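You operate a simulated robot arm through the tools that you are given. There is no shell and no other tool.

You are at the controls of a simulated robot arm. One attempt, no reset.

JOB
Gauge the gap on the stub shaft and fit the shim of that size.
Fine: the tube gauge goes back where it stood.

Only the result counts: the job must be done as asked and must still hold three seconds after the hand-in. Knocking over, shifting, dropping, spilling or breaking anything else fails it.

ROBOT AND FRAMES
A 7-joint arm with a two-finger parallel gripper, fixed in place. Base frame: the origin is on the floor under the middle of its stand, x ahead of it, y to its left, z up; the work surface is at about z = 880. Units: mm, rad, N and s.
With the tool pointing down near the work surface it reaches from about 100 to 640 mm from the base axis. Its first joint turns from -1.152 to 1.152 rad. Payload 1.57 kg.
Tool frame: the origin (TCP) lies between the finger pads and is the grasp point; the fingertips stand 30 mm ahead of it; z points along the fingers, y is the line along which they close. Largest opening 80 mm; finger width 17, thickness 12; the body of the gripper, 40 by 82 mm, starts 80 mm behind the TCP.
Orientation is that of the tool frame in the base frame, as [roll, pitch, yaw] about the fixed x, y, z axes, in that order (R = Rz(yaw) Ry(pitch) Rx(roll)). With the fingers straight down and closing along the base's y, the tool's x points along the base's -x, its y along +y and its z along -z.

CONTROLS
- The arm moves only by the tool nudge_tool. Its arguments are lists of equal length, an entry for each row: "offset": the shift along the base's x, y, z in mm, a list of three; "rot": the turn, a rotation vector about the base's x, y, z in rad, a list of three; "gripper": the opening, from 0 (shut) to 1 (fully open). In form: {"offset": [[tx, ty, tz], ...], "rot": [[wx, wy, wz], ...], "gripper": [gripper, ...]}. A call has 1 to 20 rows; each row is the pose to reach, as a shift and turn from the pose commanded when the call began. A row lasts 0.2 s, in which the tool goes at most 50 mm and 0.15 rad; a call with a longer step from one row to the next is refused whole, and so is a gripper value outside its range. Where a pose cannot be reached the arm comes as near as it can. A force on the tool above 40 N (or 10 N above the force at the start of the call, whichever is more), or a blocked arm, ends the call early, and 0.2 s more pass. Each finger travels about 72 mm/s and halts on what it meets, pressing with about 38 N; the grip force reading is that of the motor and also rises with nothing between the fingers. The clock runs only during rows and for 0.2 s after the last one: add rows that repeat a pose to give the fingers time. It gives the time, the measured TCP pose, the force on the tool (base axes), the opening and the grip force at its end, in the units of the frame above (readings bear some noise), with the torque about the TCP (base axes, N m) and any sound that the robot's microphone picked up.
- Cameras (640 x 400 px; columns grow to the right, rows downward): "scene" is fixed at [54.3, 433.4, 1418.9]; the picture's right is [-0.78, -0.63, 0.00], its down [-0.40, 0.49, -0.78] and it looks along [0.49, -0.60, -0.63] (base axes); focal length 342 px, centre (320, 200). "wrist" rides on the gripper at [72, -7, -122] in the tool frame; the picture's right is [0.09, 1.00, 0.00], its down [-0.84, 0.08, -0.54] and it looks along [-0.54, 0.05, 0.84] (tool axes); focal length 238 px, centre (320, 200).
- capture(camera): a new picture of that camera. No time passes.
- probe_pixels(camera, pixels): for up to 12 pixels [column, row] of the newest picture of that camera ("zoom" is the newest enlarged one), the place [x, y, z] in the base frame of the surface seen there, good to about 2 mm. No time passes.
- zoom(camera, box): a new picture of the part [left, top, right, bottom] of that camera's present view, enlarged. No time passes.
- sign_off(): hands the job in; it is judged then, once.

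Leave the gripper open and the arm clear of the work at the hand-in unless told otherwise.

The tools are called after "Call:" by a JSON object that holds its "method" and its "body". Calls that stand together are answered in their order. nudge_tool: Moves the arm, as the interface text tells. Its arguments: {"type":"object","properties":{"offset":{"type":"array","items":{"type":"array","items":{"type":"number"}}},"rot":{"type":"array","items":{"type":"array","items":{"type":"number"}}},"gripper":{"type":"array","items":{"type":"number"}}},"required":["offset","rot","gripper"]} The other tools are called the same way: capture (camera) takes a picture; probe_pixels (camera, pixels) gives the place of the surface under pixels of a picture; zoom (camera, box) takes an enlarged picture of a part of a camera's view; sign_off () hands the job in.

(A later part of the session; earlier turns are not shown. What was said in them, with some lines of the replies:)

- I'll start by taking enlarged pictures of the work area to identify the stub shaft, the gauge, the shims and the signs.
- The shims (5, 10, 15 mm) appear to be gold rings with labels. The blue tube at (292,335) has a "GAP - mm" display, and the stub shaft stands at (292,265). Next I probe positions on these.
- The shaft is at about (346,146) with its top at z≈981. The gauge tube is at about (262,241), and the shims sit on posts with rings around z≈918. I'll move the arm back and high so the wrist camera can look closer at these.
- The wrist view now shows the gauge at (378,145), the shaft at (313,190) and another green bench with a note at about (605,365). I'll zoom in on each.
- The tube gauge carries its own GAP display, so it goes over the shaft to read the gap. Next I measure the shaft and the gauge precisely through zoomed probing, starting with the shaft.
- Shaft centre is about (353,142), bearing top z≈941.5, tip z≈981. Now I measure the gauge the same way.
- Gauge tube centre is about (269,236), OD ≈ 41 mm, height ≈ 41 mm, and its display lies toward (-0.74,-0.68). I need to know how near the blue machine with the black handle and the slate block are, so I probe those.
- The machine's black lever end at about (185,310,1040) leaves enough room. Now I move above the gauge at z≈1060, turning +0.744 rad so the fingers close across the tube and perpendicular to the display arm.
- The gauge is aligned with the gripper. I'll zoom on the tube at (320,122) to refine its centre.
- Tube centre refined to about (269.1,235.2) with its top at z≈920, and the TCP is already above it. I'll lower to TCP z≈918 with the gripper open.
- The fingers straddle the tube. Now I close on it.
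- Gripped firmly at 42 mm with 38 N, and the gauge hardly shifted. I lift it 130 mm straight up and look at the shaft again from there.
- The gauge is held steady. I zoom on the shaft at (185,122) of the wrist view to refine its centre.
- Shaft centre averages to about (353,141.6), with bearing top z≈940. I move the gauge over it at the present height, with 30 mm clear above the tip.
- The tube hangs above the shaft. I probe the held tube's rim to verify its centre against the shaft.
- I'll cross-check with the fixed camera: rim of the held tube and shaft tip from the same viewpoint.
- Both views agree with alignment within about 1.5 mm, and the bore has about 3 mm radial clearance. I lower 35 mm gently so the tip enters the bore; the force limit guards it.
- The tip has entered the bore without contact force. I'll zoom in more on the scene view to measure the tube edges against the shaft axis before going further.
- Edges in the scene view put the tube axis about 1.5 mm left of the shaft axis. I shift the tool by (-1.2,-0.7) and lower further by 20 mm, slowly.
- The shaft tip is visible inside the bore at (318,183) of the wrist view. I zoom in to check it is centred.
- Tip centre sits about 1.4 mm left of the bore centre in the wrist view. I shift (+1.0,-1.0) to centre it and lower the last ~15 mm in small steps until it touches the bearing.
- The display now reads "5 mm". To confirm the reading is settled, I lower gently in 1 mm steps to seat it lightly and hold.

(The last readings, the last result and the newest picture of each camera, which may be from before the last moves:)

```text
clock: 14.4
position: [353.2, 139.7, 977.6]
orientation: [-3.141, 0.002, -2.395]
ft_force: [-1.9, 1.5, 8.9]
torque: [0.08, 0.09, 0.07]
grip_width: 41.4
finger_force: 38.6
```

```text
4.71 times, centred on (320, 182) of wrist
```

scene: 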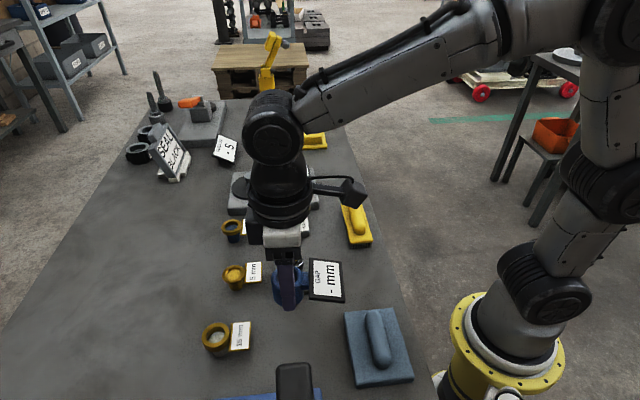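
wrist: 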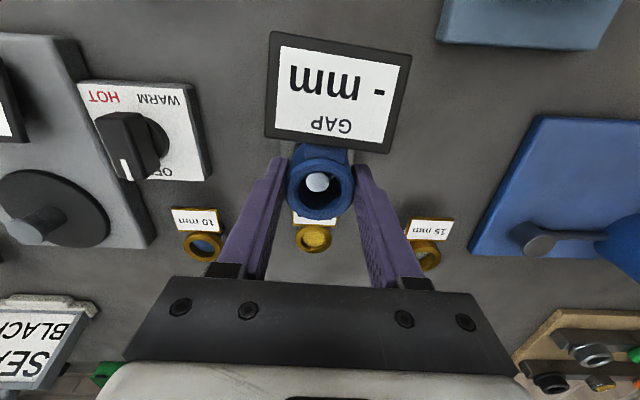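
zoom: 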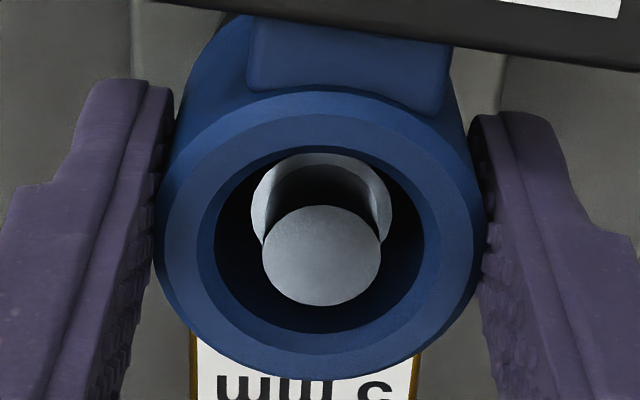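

Seated lightly (about 12 N) and the reading stays 5 mm, so the gap is 5 mm. Now I lift the gauge straight off the shaft.

Call:
{"method": "nudge_tool", "body": {"offset": [[0, 0, 5], [0, 0, 15], [0, 0, 30], [0, 0, 50], [0, 0, 70.5], [0, 0, 70.5]], "rot": [[0, 0, 0], [0, 0, 0], [0, 0, 0], [0, 0, 0], [0, 0, 0], [0, 0, 0]], "gripper": [0.3, 0.3, 0.3, 0.3, 0.3, 0.3]}}

Call:
{"method": "capture", "body": {"camera": "wrist"}}

Call:
{"method": "capture", "body": {"camera": "scene"}}

```text
clock: 15.8
position: [352.3, 140.0, 1049.0]
orientation: [3.141, -0.001, -2.396]
ft_force: [0.6, -0.4, -2.6]
torque: [0.01, 0.02, -0.02]
grip_width: 42.1
finger_force: 37.7
```

```text
taken
```

wrist: 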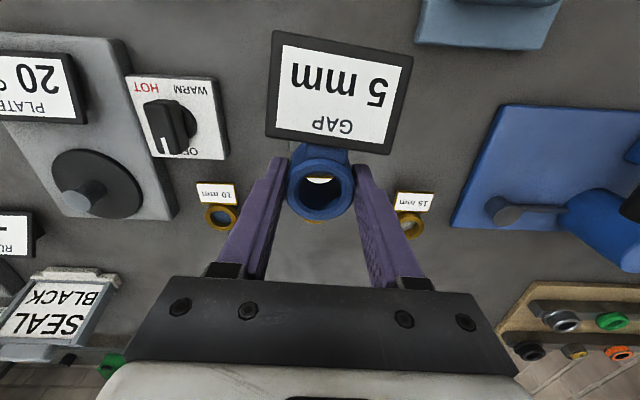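

```text
taken
```

scene: 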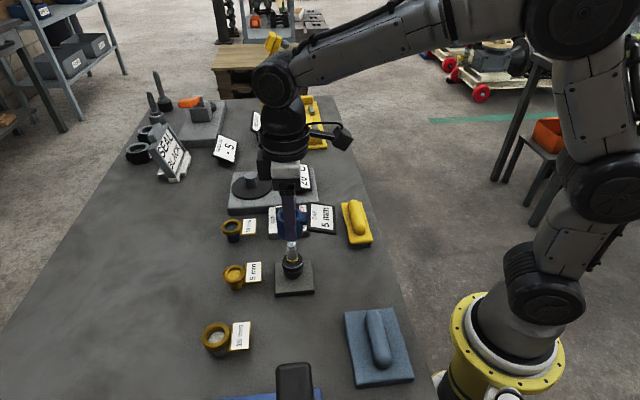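

The gauge is clear of the shaft and the display holds 5 mm. I carry it back by (-83.8,+95.3) and lower to just above the table.

Call:
{"method": "nudge_tool", "body": {"offset": [[-15, 17, 0], [-38, 43, 0], [-62, 70, 0], [-78, 89, 0], [-83.8, 95.3, 0], [-83.8, 95.3, -30], [-83.8, 95.3, -70], [-83.8, 95.3, -105], [-83.8, 95.3, -122], [-83.8, 95.3, -127], [-83.8, 95.3, -127]], "rot": [[0, 0, 0], [0, 0, 0], [0, 0, 0], [0, 0, 0], [0, 0, 0], [0, 0, 0], [0, 0, 0], [0, 0, 0], [0, 0, 0], [0, 0, 0], [0, 0, 0]], "gripper": [0.3, 0.3, 0.3, 0.3, 0.3, 0.3, 0.3, 0.3, 0.3, 0.3, 0.3]}}

Call:
{"method": "capture", "body": {"camera": "wrist"}}

Call:
{"method": "zoom", "body": {"camera": "scene", "box": [240, 280, 360, 370]}}

```text
clock: 18.2
position: [267.4, 235.1, 920.9]
orientation: [-3.14, 0.0, -2.397]
ft_force: [-0.3, -0.2, -2.8]
torque: [0.0, -0.01, 0.0]
grip_width: 42.0
finger_force: 37.9
```

```text
taken
```

wrist: 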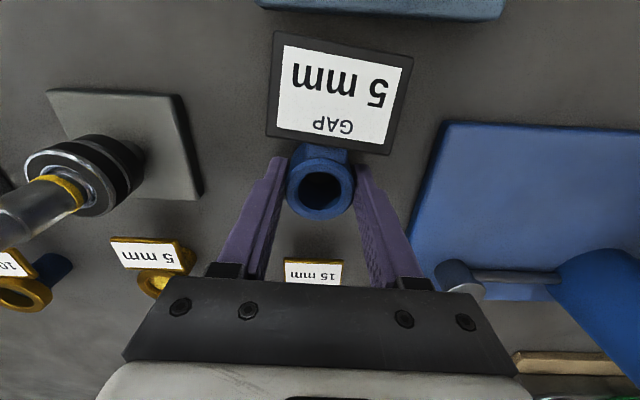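

```text
4.44 times, centred on (300, 325) of scene
```

zoom: 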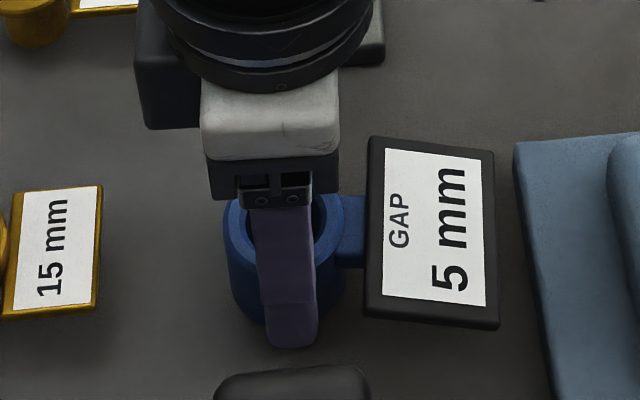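

The gauge is over its spot, but it has turned about 2.5° in the grip compared with the starting picture. I turn the tool by +0.045 rad to undo that, then lower the last 3 mm onto the table.

Call:
{"method": "nudge_tool", "body": {"offset": [[0, 0, 0], [0, 0, 0], [0, 0, -1.5], [0, 0, -3], [0, 0, -3]], "rot": [[0, 0, 0.025], [0, 0, 0.045], [0, 0, 0.045], [0, 0, 0.045], [0, 0, 0.045]], "gripper": [0.3, 0.3, 0.3, 0.3, 0.3]}}

Call:
{"method": "zoom", "body": {"camera": "scene", "box": [240, 280, 360, 370]}}

```text
clock: 19.4
position: [268.2, 234.5, 919.3]
orientation: [3.141, 0.002, -2.351]
ft_force: [-2.8, -2.5, 13.0]
torque: [-0.3, 0.22, 0.0]
grip_width: 41.9
finger_force: 38.0
```

```text
4.44 times, centred on (300, 325) of scene
```

zoom: 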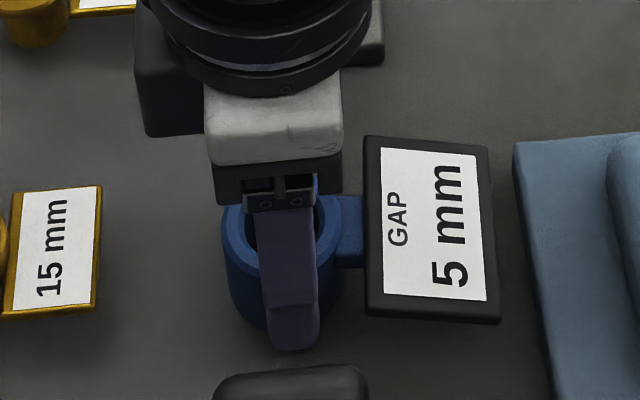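

It touches down on the display-side rim (13 N up), slightly tilted in the grip. I ease up 0.8 mm to relieve the push, then open so it settles flat.

Call:
{"method": "nudge_tool", "body": {"offset": [[0, 0, 0.8], [0, 0, 0.8], [0, 0, 0.8], [0, 0, 0.8], [0, 0, 0.8]], "rot": [[0, 0, 0], [0, 0, 0], [0, 0, 0], [0, 0, 0], [0, 0, 0]], "gripper": [0.3, 0.58, 0.7, 1, 1]}}

Call:
{"method": "zoom", "body": {"camera": "scene", "box": [240, 280, 360, 370]}}

Call:
{"method": "capture", "body": {"camera": "wrist"}}

```text
clock: 20.6
position: [267.7, 235.7, 919.8]
orientation: [-3.141, -0.001, -2.352]
ft_force: [0.2, 0.6, -0.6]
torque: [0.0, 0.03, -0.03]
grip_width: 80.2
finger_force: 0.0
```

```text
4.44 times, centred on (300, 325) of scene
```

zoom: 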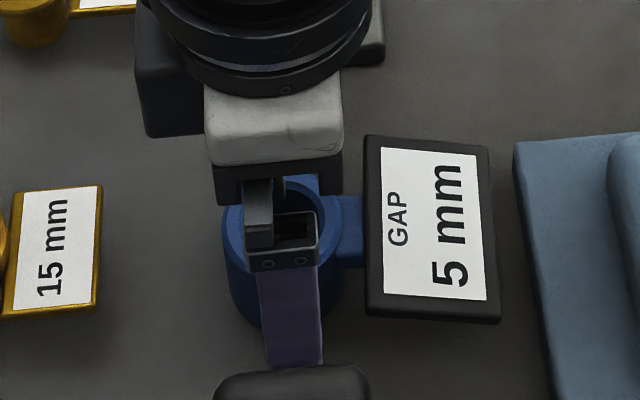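

```text
taken
```

wrist: 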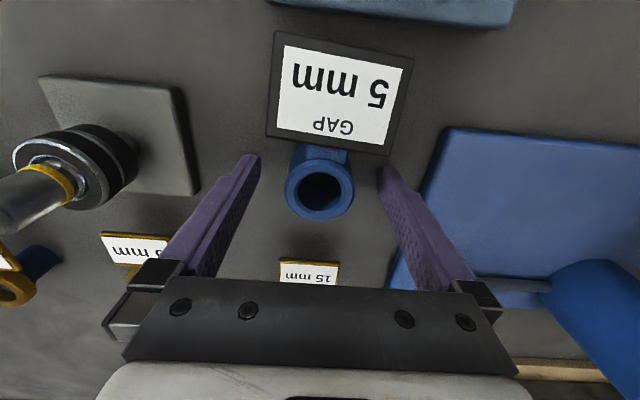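

The gauge is released and its display outline matches its original spot within a pixel. I rise straight up and move above the 5 mm shim for a close look.

Call:
{"method": "nudge_tool", "body": {"offset": [[0, 0, 25], [0, 0, 70], [0, 0, 110], [0, 0, 131], [40, -4, 131], [80, -8, 131], [120, -12, 131], [150, -14, 131], [158.8, -15, 131], [158.8, -15, 131]], "rot": [[0, 0, 0], [0, 0, 0], [0, 0, 0], [0, 0, 0], [0, 0, -0.02], [0, 0, -0.045], [0, 0, -0.045], [0, 0, -0.045], [0, 0, -0.045], [0, 0, -0.045]], "gripper": [1, 1, 1, 1, 1, 1, 1, 1, 1, 1]}}

Call:
{"method": "capture", "body": {"camera": "wrist"}}

Call:
{"method": "capture", "body": {"camera": "scene"}}

```text
clock: 22.8
position: [427.8, 221.2, 1050.4]
orientation: [3.141, -0.001, -2.396]
ft_force: [-0.4, 0.4, -0.3]
torque: [-0.02, 0.04, 0.01]
grip_width: 80.0
finger_force: 0.0
```

```text
taken
```

wrist: 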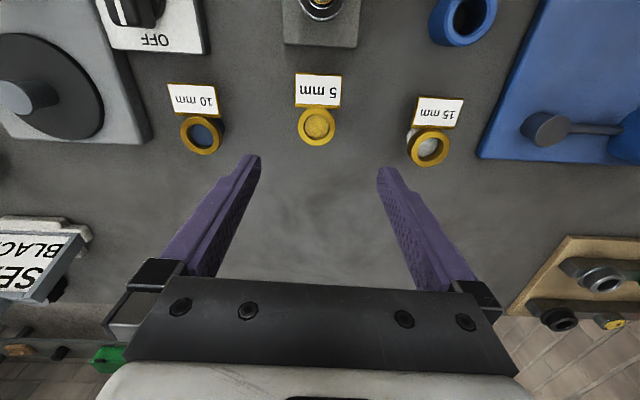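

```text
taken
```

scene: 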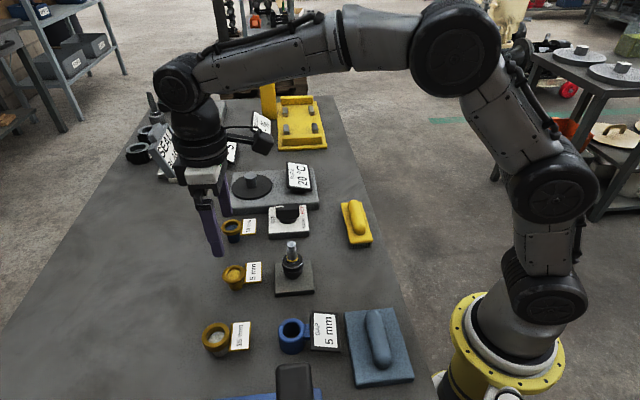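

The gauge stands back in its place. Now I zoom in on the 5 mm shim at (317,125) and probe its rim, label and post.

Call:
{"method": "zoom", "body": {"camera": "wrist", "box": [280, 65, 356, 155]}}

Call:
{"method": "zoom", "body": {"camera": "wrist", "box": [275, 100, 355, 150]}}

```text
4.44 times, centred on (318, 110) of wrist
```

zoom: 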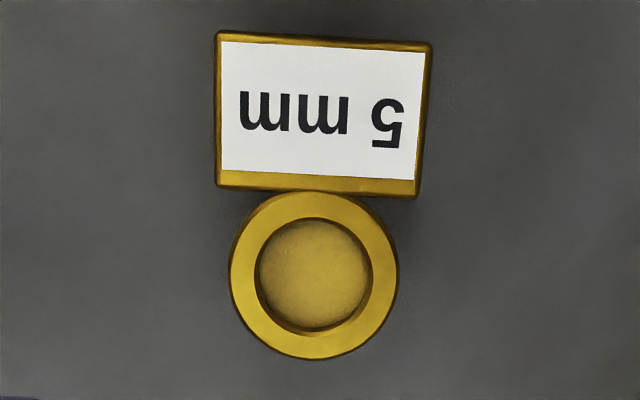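

```text
8.00 times, centred on (315, 125) of wrist
```

zoom: 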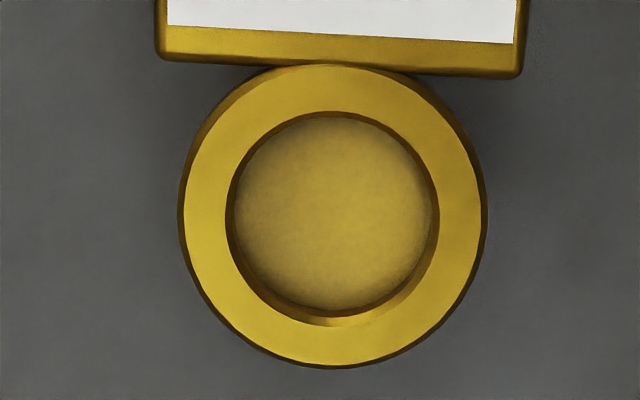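

Call:
{"method": "probe_pixels", "body": {"camera": "zoom", "pixels": [[332, 215], [205, 215], [462, 215], [332, 88], [332, 345], [240, 125], [422, 125], [240, 300], [422, 300], [184, 215], [482, 215], [332, 362]]}}

Call:
{"method": "probe_pixels", "body": {"camera": "wrist", "pixels": [[300, 77], [338, 77], [300, 104], [338, 106], [318, 90], [318, 107], [290, 130], [345, 130]]}}

```text
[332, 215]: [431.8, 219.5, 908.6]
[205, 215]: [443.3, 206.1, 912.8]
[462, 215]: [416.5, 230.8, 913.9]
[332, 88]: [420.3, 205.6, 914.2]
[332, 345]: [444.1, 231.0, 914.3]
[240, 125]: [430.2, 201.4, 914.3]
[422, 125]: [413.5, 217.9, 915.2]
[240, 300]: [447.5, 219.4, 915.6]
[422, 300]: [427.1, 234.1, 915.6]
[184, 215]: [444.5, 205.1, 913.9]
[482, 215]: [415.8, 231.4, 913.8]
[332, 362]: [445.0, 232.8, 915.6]
```

```text
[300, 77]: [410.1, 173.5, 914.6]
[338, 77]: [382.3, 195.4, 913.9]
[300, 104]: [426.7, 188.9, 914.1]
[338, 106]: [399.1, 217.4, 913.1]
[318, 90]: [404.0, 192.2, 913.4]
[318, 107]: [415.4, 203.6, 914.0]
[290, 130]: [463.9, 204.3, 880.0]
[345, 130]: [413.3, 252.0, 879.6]
```

The 5 mm ring is centred at about (430.2,218.2), OD≈40, spanning z≈910–915 on a post; the label plate points toward the tool's +x side, clear of the fingers. I'll grip it near the fingertips so the fingers stay clear of the bearing later: shift (+2.2,-2.3) and lower to TCP z≈937.

Call:
{"method": "nudge_tool", "body": {"offset": [[2.2, -2.3, 0], [2.2, -2.3, -35], [2.2, -2.3, -70], [2.2, -2.3, -95], [2.2, -2.3, -107], [2.2, -2.3, -113], [2.2, -2.3, -113]], "rot": [[0, 0, 0], [0, 0, 0], [0, 0, 0], [0, 0, 0], [0, 0, 0], [0, 0, 0], [0, 0, 0]], "gripper": [1, 1, 1, 1, 1, 1, 1]}}

Call:
{"method": "capture", "body": {"camera": "wrist"}}

Call:
{"method": "zoom", "body": {"camera": "scene", "box": [190, 235, 290, 310]}}

```text
clock: 24.4
position: [430.2, 218.3, 935.9]
orientation: [-3.14, 0.0, -2.399]
ft_force: [-0.2, -0.4, -0.4]
torque: [-0.01, 0.0, 0.01]
grip_width: 79.9
finger_force: 0.0
```

```text
taken
```

wrist: 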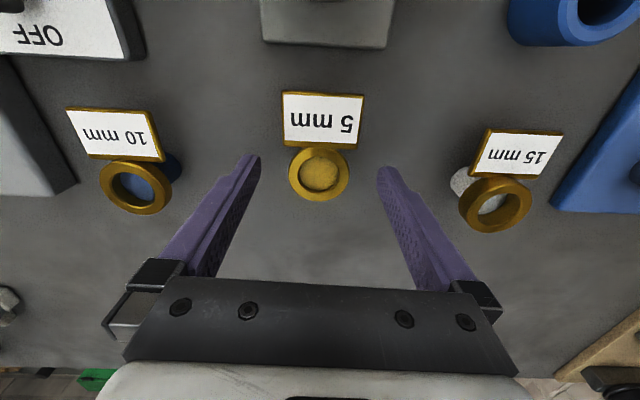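

```text
5.33 times, centred on (240, 272) of scene
```

zoom: 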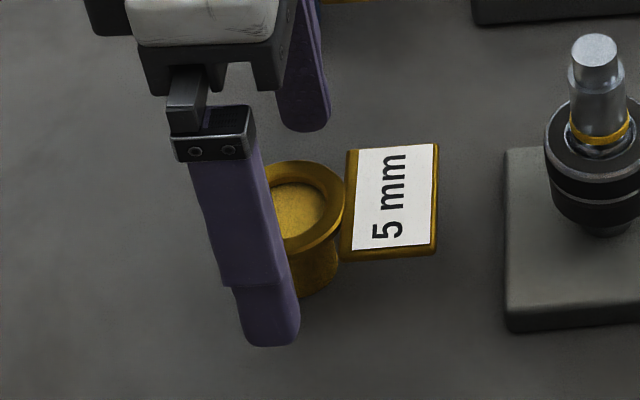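

The ring sits midway between the fingertips (ring 288–350, fingers 260/377 px). Closing on it.

Call:
{"method": "nudge_tool", "body": {"offset": [[0, 0, 0], [0, 0, 0], [0, 0, 0], [0, 0, 0]], "rot": [[0, 0, 0], [0, 0, 0], [0, 0, 0], [0, 0, 0]], "gripper": [0.3, 0.3, 0.3, 0.3]}}

Call:
{"method": "capture", "body": {"camera": "wrist"}}

Call:
{"method": "zoom", "body": {"camera": "scene", "box": [190, 235, 290, 310]}}

```text
clock: 25.4
position: [429.5, 218.4, 937.1]
orientation: [3.141, 0.0, -2.397]
ft_force: [0.7, 0.0, 0.6]
torque: [-0.01, 0.0, -0.02]
grip_width: 40.7
finger_force: 38.2
```

```text
taken
```

wrist: 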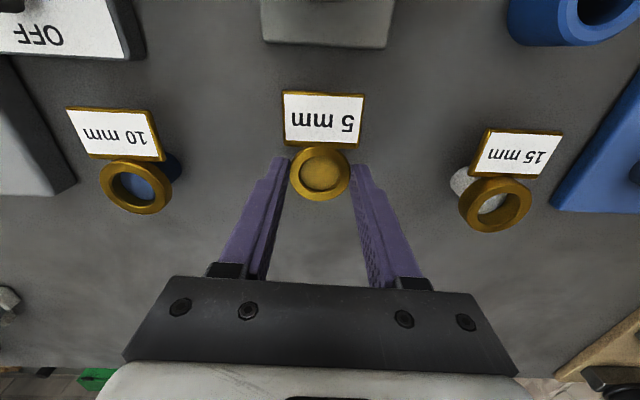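

```text
5.33 times, centred on (240, 272) of scene
```

zoom: 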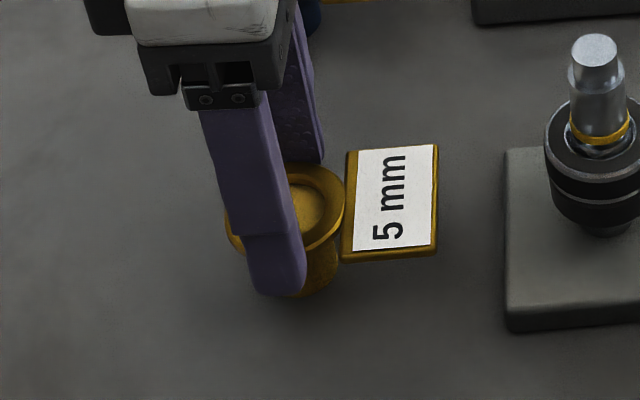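

Gripped at 40.7 mm width. I lift gently 25 mm and check that the ring hangs level.

Call:
{"method": "nudge_tool", "body": {"offset": [[0, 0, 3], [0, 0, 8], [0, 0, 15], [0, 0, 25], [0, 0, 25]], "rot": [[0, 0, 0], [0, 0, 0], [0, 0, 0], [0, 0, 0], [0, 0, 0]], "gripper": [0.3, 0.3, 0.3, 0.3, 0.3]}}

Call:
{"method": "capture", "body": {"camera": "wrist"}}

Call:
{"method": "zoom", "body": {"camera": "scene", "box": [190, 235, 290, 310]}}

Call:
{"method": "zoom", "body": {"camera": "wrist", "box": [260, 70, 380, 220]}}

```text
clock: 26.6
position: [429.4, 218.4, 962.1]
orientation: [3.141, 0.0, -2.398]
ft_force: [0.6, 0.1, -1.4]
torque: [-0.01, 0.0, -0.02]
grip_width: 41.1
finger_force: 38.4
```

```text
taken
```

wrist: 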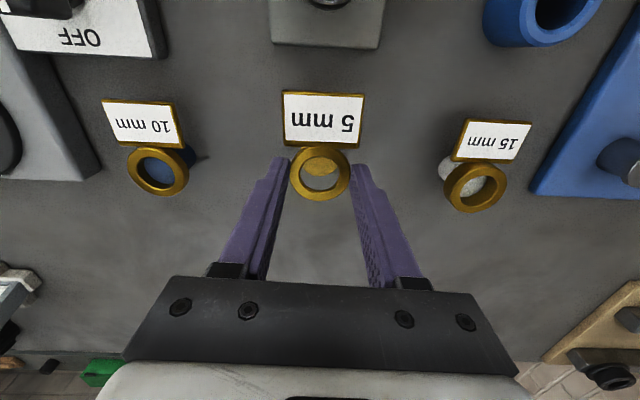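

```text
5.33 times, centred on (240, 272) of scene
```

zoom: 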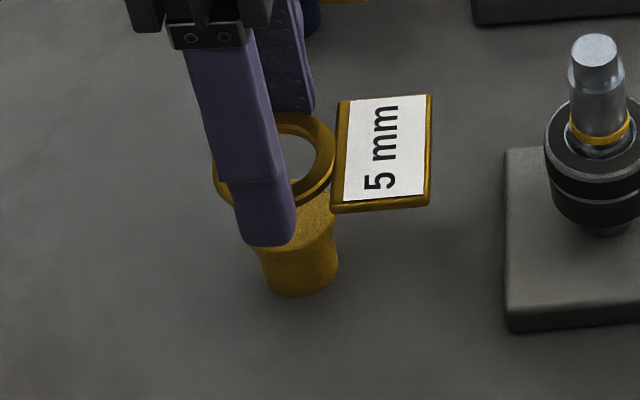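

```text
2.67 times, centred on (320, 145) of wrist
```

zoom: 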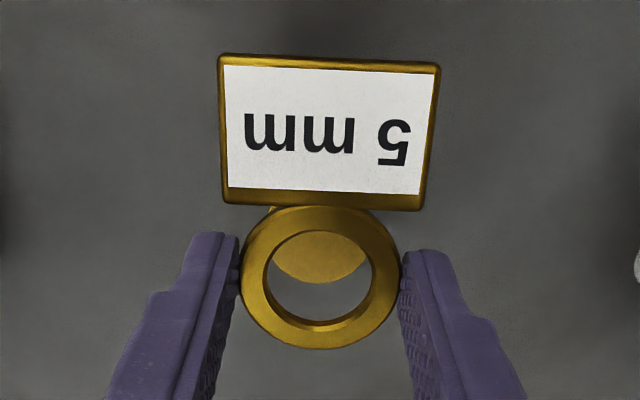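

The shim hangs level and its post still stands. I raise to TCP z≈1050 and carry it over the shaft, whose centre I refined to about (352.3,139.9) from the seated gauge.

Call:
{"method": "nudge_tool", "body": {"offset": [[0, 0, 25], [0, 0, 60], [0, 0, 88], [-15, -15, 88], [-40, -40, 88], [-62, -62, 88], [-74, -74, 88], [-77.9, -78.3, 88], [-77.9, -78.3, 88]], "rot": [[0, 0, 0], [0, 0, 0], [0, 0, 0], [0, 0, 0], [0, 0, 0], [0, 0, 0], [0, 0, 0], [0, 0, 0], [0, 0, 0]], "gripper": [0.3, 0.3, 0.3, 0.3, 0.3, 0.3, 0.3, 0.3, 0.3]}}

Call:
{"method": "capture", "body": {"camera": "wrist"}}

Call:
{"method": "zoom", "body": {"camera": "wrist", "box": [260, 110, 380, 210]}}

Call:
{"method": "zoom", "body": {"camera": "scene", "box": [240, 200, 360, 300]}}

```text
clock: 28.6
position: [351.7, 140.2, 1050.8]
orientation: [3.141, 0.0, -2.398]
ft_force: [0.0, 0.0, -1.2]
torque: [-0.02, -0.01, 0.0]
grip_width: 40.6
finger_force: 37.7
```

```text
taken
```

wrist: 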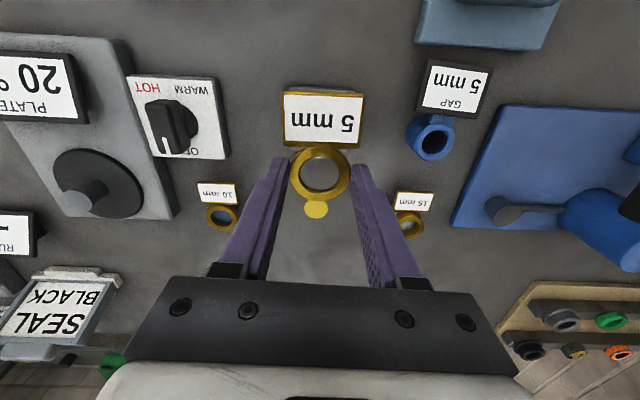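

```text
4.00 times, centred on (320, 160) of wrist
```

zoom: 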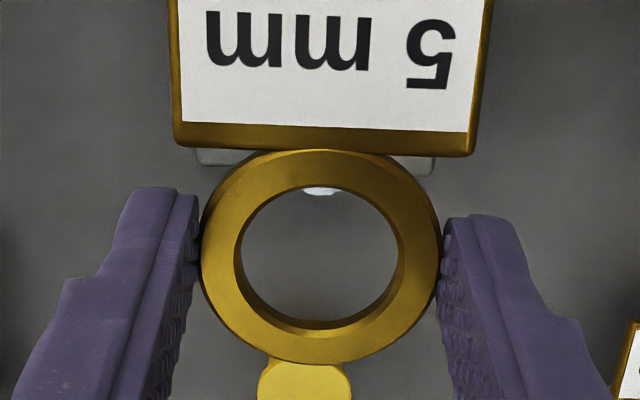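

```text
4.00 times, centred on (300, 250) of scene
```

zoom: 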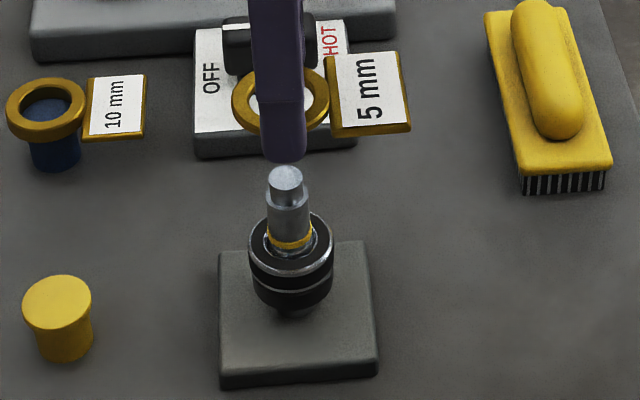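

The shaft tip just shows at the top of the ring's hole at column 321, which matches the ring's centre column. I lower 28 mm and check again.

Call:
{"method": "nudge_tool", "body": {"offset": [[0, 0, -10], [0, 0, -20], [0, 0, -28], [0, 0, -28]], "rot": [[0, 0, 0], [0, 0, 0], [0, 0, 0], [0, 0, 0]], "gripper": [0.3, 0.3, 0.3, 0.3]}}

Call:
{"method": "zoom", "body": {"camera": "wrist", "box": [260, 110, 380, 210]}}

Call:
{"method": "zoom", "body": {"camera": "scene", "box": [255, 215, 335, 285]}}

```text
clock: 29.6
position: [352.3, 140.4, 1021.4]
orientation: [3.141, 0.0, -2.395]
ft_force: [0.0, 0.2, -1.3]
torque: [-0.01, -0.01, 0.0]
grip_width: 40.8
finger_force: 38.5
```

```text
4.00 times, centred on (320, 160) of wrist
```

zoom: 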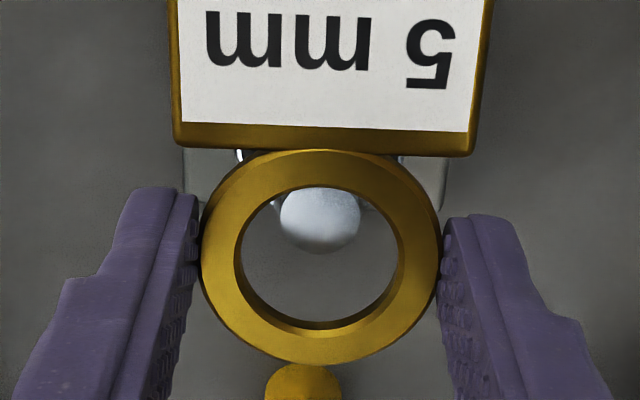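

```text
5.71 times, centred on (295, 250) of scene
```

zoom: 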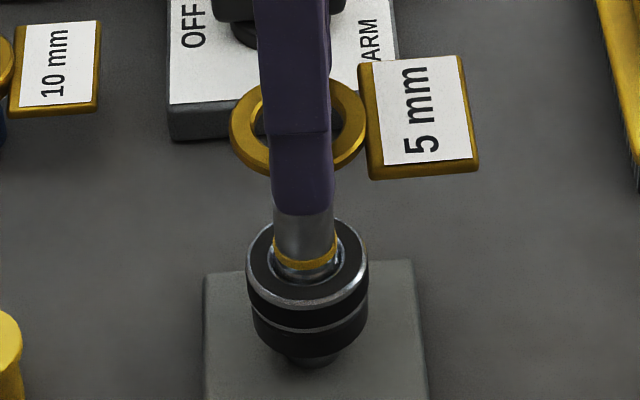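

The tip is centred in the hole in both views, within about 1 mm. I continue down 37 mm in small steps (ring bottom to about z=958), with the force limit watching.

Call:
{"method": "nudge_tool", "body": {"offset": [[0, 0, -6], [0, 0, -12], [0, 0, -18], [0, 0, -24], [0, 0, -30], [0, 0, -37], [0, 0, -37]], "rot": [[0, 0, 0], [0, 0, 0], [0, 0, 0], [0, 0, 0], [0, 0, 0], [0, 0, 0], [0, 0, 0]], "gripper": [0.3, 0.3, 0.3, 0.3, 0.3, 0.3, 0.3]}}

Call:
{"method": "zoom", "body": {"camera": "wrist", "box": [260, 110, 380, 210]}}

Call:
{"method": "zoom", "body": {"camera": "scene", "box": [255, 225, 335, 295]}}

```text
clock: 31.2
position: [352.3, 140.6, 985.2]
orientation: [-3.141, 0.0, -2.396]
ft_force: [0.8, 1.2, -0.6]
torque: [-0.01, -0.06, 0.01]
grip_width: 40.7
finger_force: 38.1
```

```text
4.00 times, centred on (320, 160) of wrist
```

zoom: 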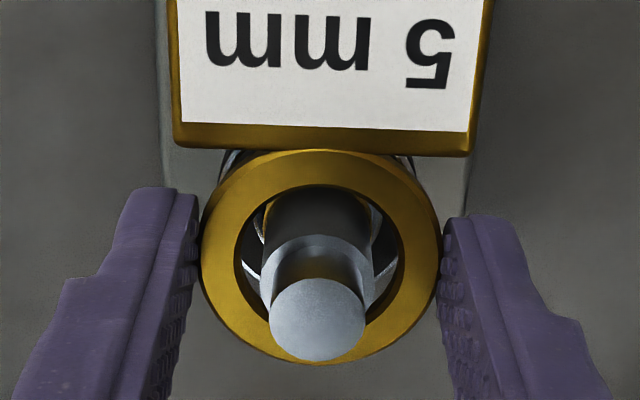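

```text
5.71 times, centred on (295, 260) of scene
```

zoom: 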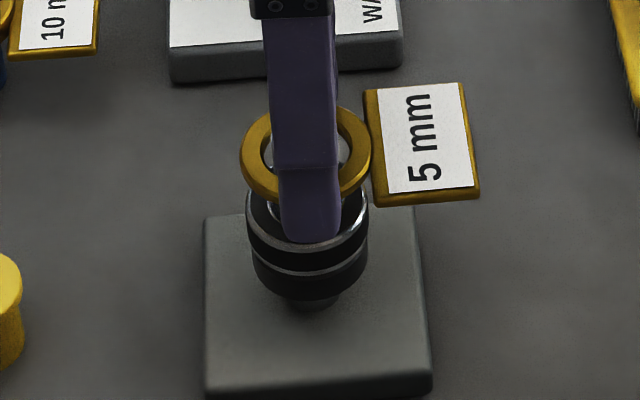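

The shaft passes cleanly through the ring. I lower another 13 mm, bringing the ring bottom to about 4–5 mm above the bearing and the fingertips just above it.

Call:
{"method": "nudge_tool", "body": {"offset": [[0, 0, -4], [0, 0, -8], [0, 0, -11], [0, 0, -13], [0, 0, -13]], "rot": [[0, 0, 0], [0, 0, 0], [0, 0, 0], [0, 0, 0], [0, 0, 0]], "gripper": [0.3, 0.3, 0.3, 0.3, 0.3]}}

Call:
{"method": "zoom", "body": {"camera": "wrist", "box": [260, 110, 380, 210]}}

Call:
{"method": "zoom", "body": {"camera": "scene", "box": [265, 235, 335, 295]}}

```text
clock: 32.4
position: [352.1, 139.8, 973.0]
orientation: [-3.141, -0.001, -2.396]
ft_force: [-0.1, 0.1, -1.9]
torque: [-0.01, -0.01, 0.01]
grip_width: 40.7
finger_force: 37.7
```

```text
4.00 times, centred on (320, 160) of wrist
```

zoom: 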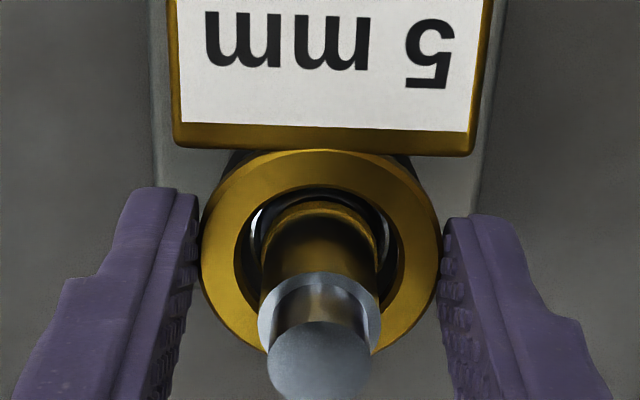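

```text
6.67 times, centred on (300, 265) of scene
```

zoom: 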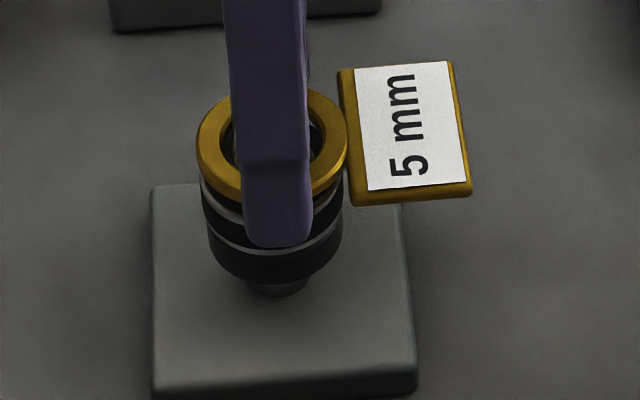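

Ring and shaft are concentric in both views and nothing touches. I lower 1.5 mm more and open the fingers so the shim drops its last few mm onto the bearing.

Call:
{"method": "nudge_tool", "body": {"offset": [[0, 0, -1.5], [0, 0, -1.5], [0, 0, -1.5], [0, 0, -1.5], [0, 0, -1.5]], "rot": [[0, 0, 0], [0, 0, 0], [0, 0, 0], [0, 0, 0], [0, 0, 0]], "gripper": [0.3, 0.3, 0.75, 0.85, 0.85]}}

Call:
{"method": "zoom", "body": {"camera": "wrist", "box": [260, 80, 380, 210]}}

Call:
{"method": "zoom", "body": {"camera": "scene", "box": [265, 235, 335, 295]}}

```text
clock: 33.6
position: [352.7, 140.2, 970.1]
orientation: [-3.141, 0.001, -2.397]
ft_force: [0.4, -0.6, -0.7]
torque: [0.0, 0.01, -0.02]
grip_width: 67.9
finger_force: 0.1
```

```text
3.08 times, centred on (320, 145) of wrist
```

zoom: 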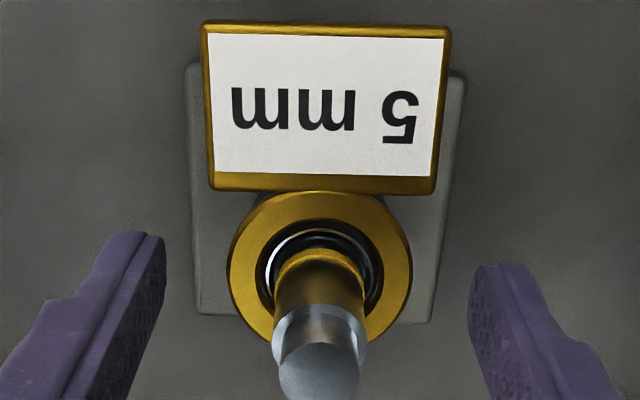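

```text
6.67 times, centred on (300, 265) of scene
```

zoom: 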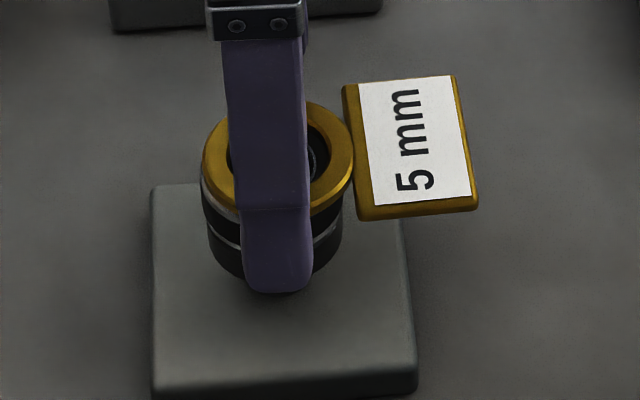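

The shim has dropped onto the bearing. I open fully and rise straight up clear of the shaft, then inspect.

Call:
{"method": "nudge_tool", "body": {"offset": [[0, 0, 0], [0, 0, 20], [0, 0, 60], [0, 0, 100], [0, 0, 130], [0, 0, 130]], "rot": [[0, 0, 0], [0, 0, 0], [0, 0, 0], [0, 0, 0], [0, 0, 0], [0, 0, 0]], "gripper": [1, 1, 1, 1, 1, 1]}}

Call:
{"method": "capture", "body": {"camera": "wrist"}}

Call:
{"method": "zoom", "body": {"camera": "scene", "box": [260, 225, 340, 295]}}

Call:
{"method": "zoom", "body": {"camera": "wrist", "box": [270, 60, 370, 160]}}

```text
clock: 35.0
position: [351.1, 138.7, 1101.9]
orientation: [-3.141, -0.001, -2.4]
ft_force: [1.0, -0.4, -0.3]
torque: [0.0, 0.02, -0.01]
grip_width: 79.9
finger_force: 0.0
```

```text
taken
```

wrist: 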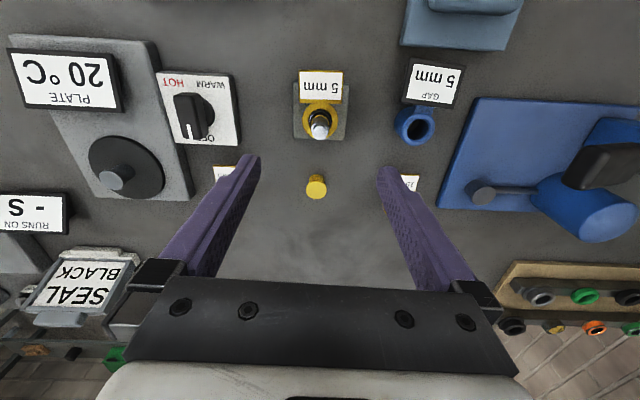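

```text
5.71 times, centred on (300, 260) of scene
```

zoom: 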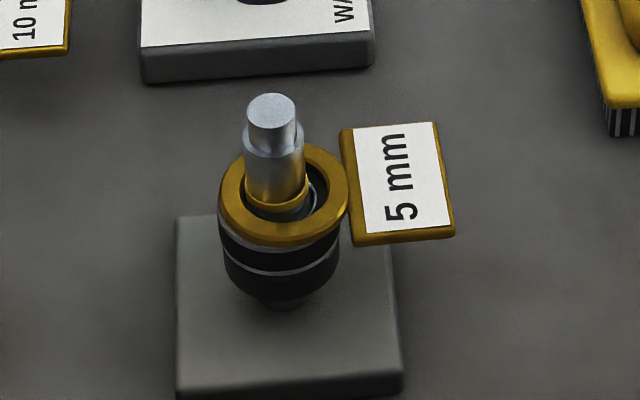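

```text
4.00 times, centred on (320, 110) of wrist
```

zoom: 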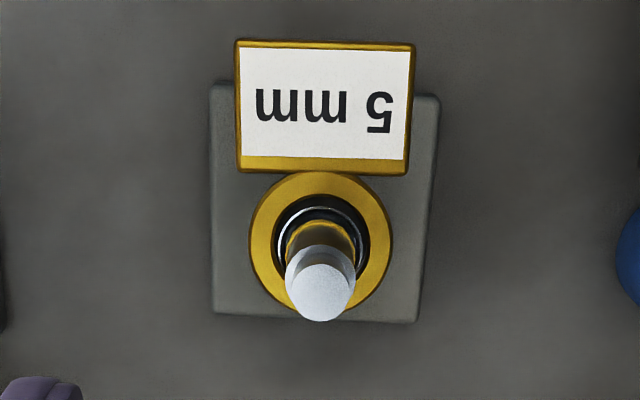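

The shim is on the shaft on top of the bearing. I probe ring and label heights to be sure it lies flat and seated.

Call:
{"method": "zoom", "body": {"camera": "scene", "box": [280, 240, 320, 275]}}

Call:
{"method": "probe_pixels", "body": {"camera": "wrist", "pixels": [[304, 75], [338, 75], [304, 98], [338, 100], [320, 106], [306, 118], [334, 120], [310, 130], [320, 86]]}}

Call:
{"method": "capture", "body": {"camera": "scene"}}

Call:
{"method": "probe_pixels", "body": {"camera": "scene", "pixels": [[285, 261], [291, 267], [298, 266], [303, 260], [300, 252], [308, 250], [322, 248], [309, 266], [324, 264], [316, 257]]}}

```text
11.43 times, centred on (300, 258) of scene
```

zoom: 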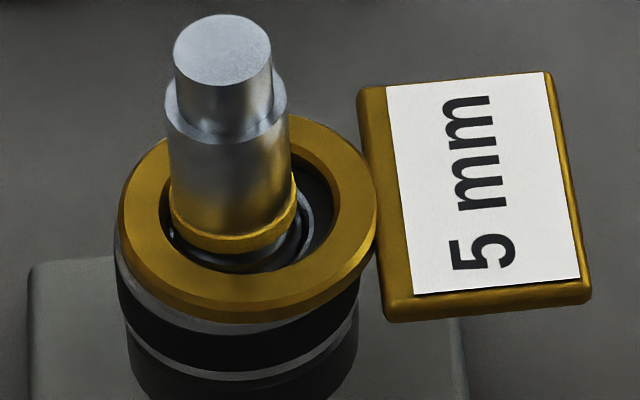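

```text
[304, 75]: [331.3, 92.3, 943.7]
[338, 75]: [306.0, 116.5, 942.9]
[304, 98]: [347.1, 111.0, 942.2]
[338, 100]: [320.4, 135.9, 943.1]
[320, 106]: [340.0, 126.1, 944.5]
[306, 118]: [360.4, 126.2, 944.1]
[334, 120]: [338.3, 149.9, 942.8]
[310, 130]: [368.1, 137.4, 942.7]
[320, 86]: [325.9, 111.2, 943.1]
```

```text
taken
```

scene: 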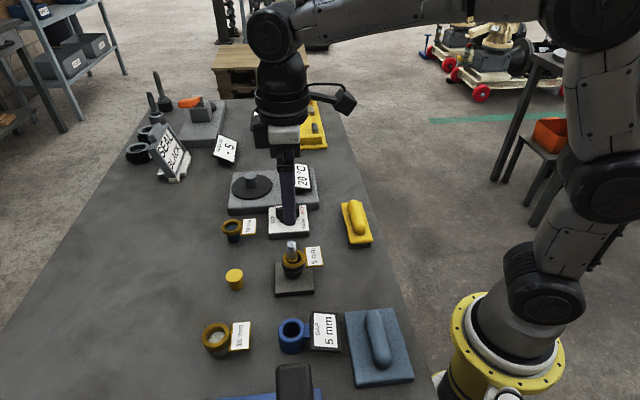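

```text
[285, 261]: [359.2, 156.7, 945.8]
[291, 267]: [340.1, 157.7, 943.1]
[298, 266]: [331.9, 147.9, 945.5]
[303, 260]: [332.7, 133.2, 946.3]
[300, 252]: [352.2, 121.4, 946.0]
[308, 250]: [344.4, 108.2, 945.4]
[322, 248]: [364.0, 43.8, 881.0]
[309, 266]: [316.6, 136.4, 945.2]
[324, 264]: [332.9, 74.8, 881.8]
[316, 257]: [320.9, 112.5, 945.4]
```

The label and ring read the same height (≈945), so the shim lies flat on the bearing. Now I verify the gauge's position against the starting picture using the same zoom box.

Call:
{"method": "zoom", "body": {"camera": "scene", "box": [272, 305, 352, 360]}}

Call:
{"method": "probe_pixels", "body": {"camera": "zoom", "pixels": [[94, 180], [254, 180], [172, 118], [172, 260], [312, 50], [500, 65], [320, 330], [525, 340]]}}

```text
7.27 times, centred on (312, 332) of scene
```

zoom: 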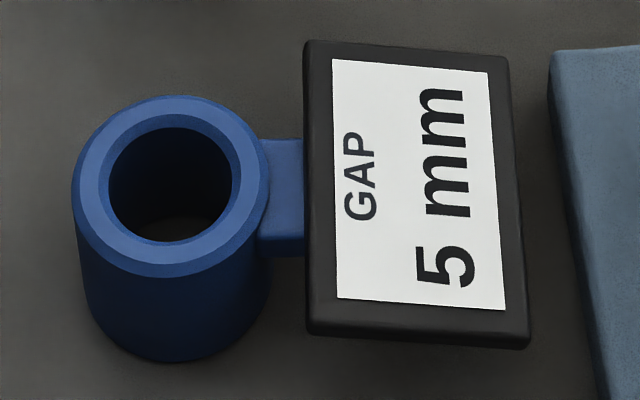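

```text
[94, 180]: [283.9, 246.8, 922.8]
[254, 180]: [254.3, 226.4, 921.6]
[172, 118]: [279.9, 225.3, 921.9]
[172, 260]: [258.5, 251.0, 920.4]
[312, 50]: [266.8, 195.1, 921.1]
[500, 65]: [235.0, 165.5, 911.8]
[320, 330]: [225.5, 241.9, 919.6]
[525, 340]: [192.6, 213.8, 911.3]
```

The gauge is back within about half a millimetre of where it stood. I raise the arm well clear with the gripper open, then take a last look.

Call:
{"method": "nudge_tool", "body": {"offset": [[0, 0, 30], [0, 0, 60], [0, 0, 85], [0, 0, 85], [0, 0, 85]], "rot": [[0, 0, 0], [0, 0, 0], [0, 0, 0], [0, 0, 0], [0, 0, 0]], "gripper": [1, 1, 1, 1, 1]}}

Call:
{"method": "capture", "body": {"camera": "scene"}}

Call:
{"method": "zoom", "body": {"camera": "scene", "box": [200, 210, 340, 300]}}

```text
clock: 36.2
position: [353.2, 138.8, 1184.1]
orientation: [-3.141, 0.001, -2.399]
ft_force: [0.1, -0.6, -0.5]
torque: [-0.03, 0.0, 0.01]
grip_width: 80.3
finger_force: 0.2
```

```text
taken
```

scene: 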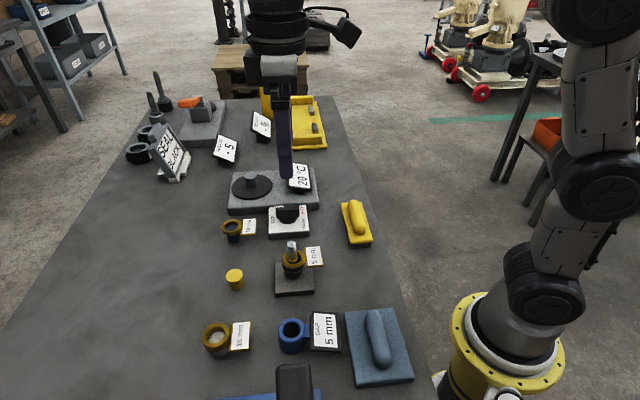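

```text
4.44 times, centred on (270, 255) of scene
```

zoom: 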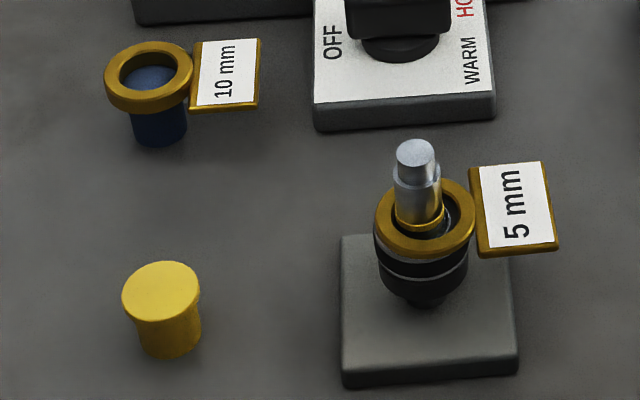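

The gap read 5 mm. The 5 mm shim lies flat on the bearing around the stub shaft, and the gauge is back in its place. Nothing else has moved, and the arm is clear with the gripper open. I hand the job in.

Call:
{"method": "sign_off", "body": {}}

```text
The job is handed in.
```

I gauged the gap on the stub shaft at 5 mm and fitted the 5 mm shim. The job is handed in; I haven't seen the verdict.

- **Gap reading:** the tube gauge showed 5 mm on the shaft, and the reading held once it was lightly seated on the bearing.
- **Shim:** it lies flat on the bearing around the shaft, with ring and label at the same height (about z = 945). It sits about 2 mm off-centre towards its label, because it shifted slightly when I let it drop the last few millimetres. I left it there because re-gripping it could have disturbed the bearing.
- **Gauge:** it stands where it started. Before and after pictures differ by about half a millimetre, and I corrected a slight turn it had picked up in the grip.
- **Everything else:** the other shims, the empty post and the rest of the bench look unmoved. The arm is well above the work with the gripper open.
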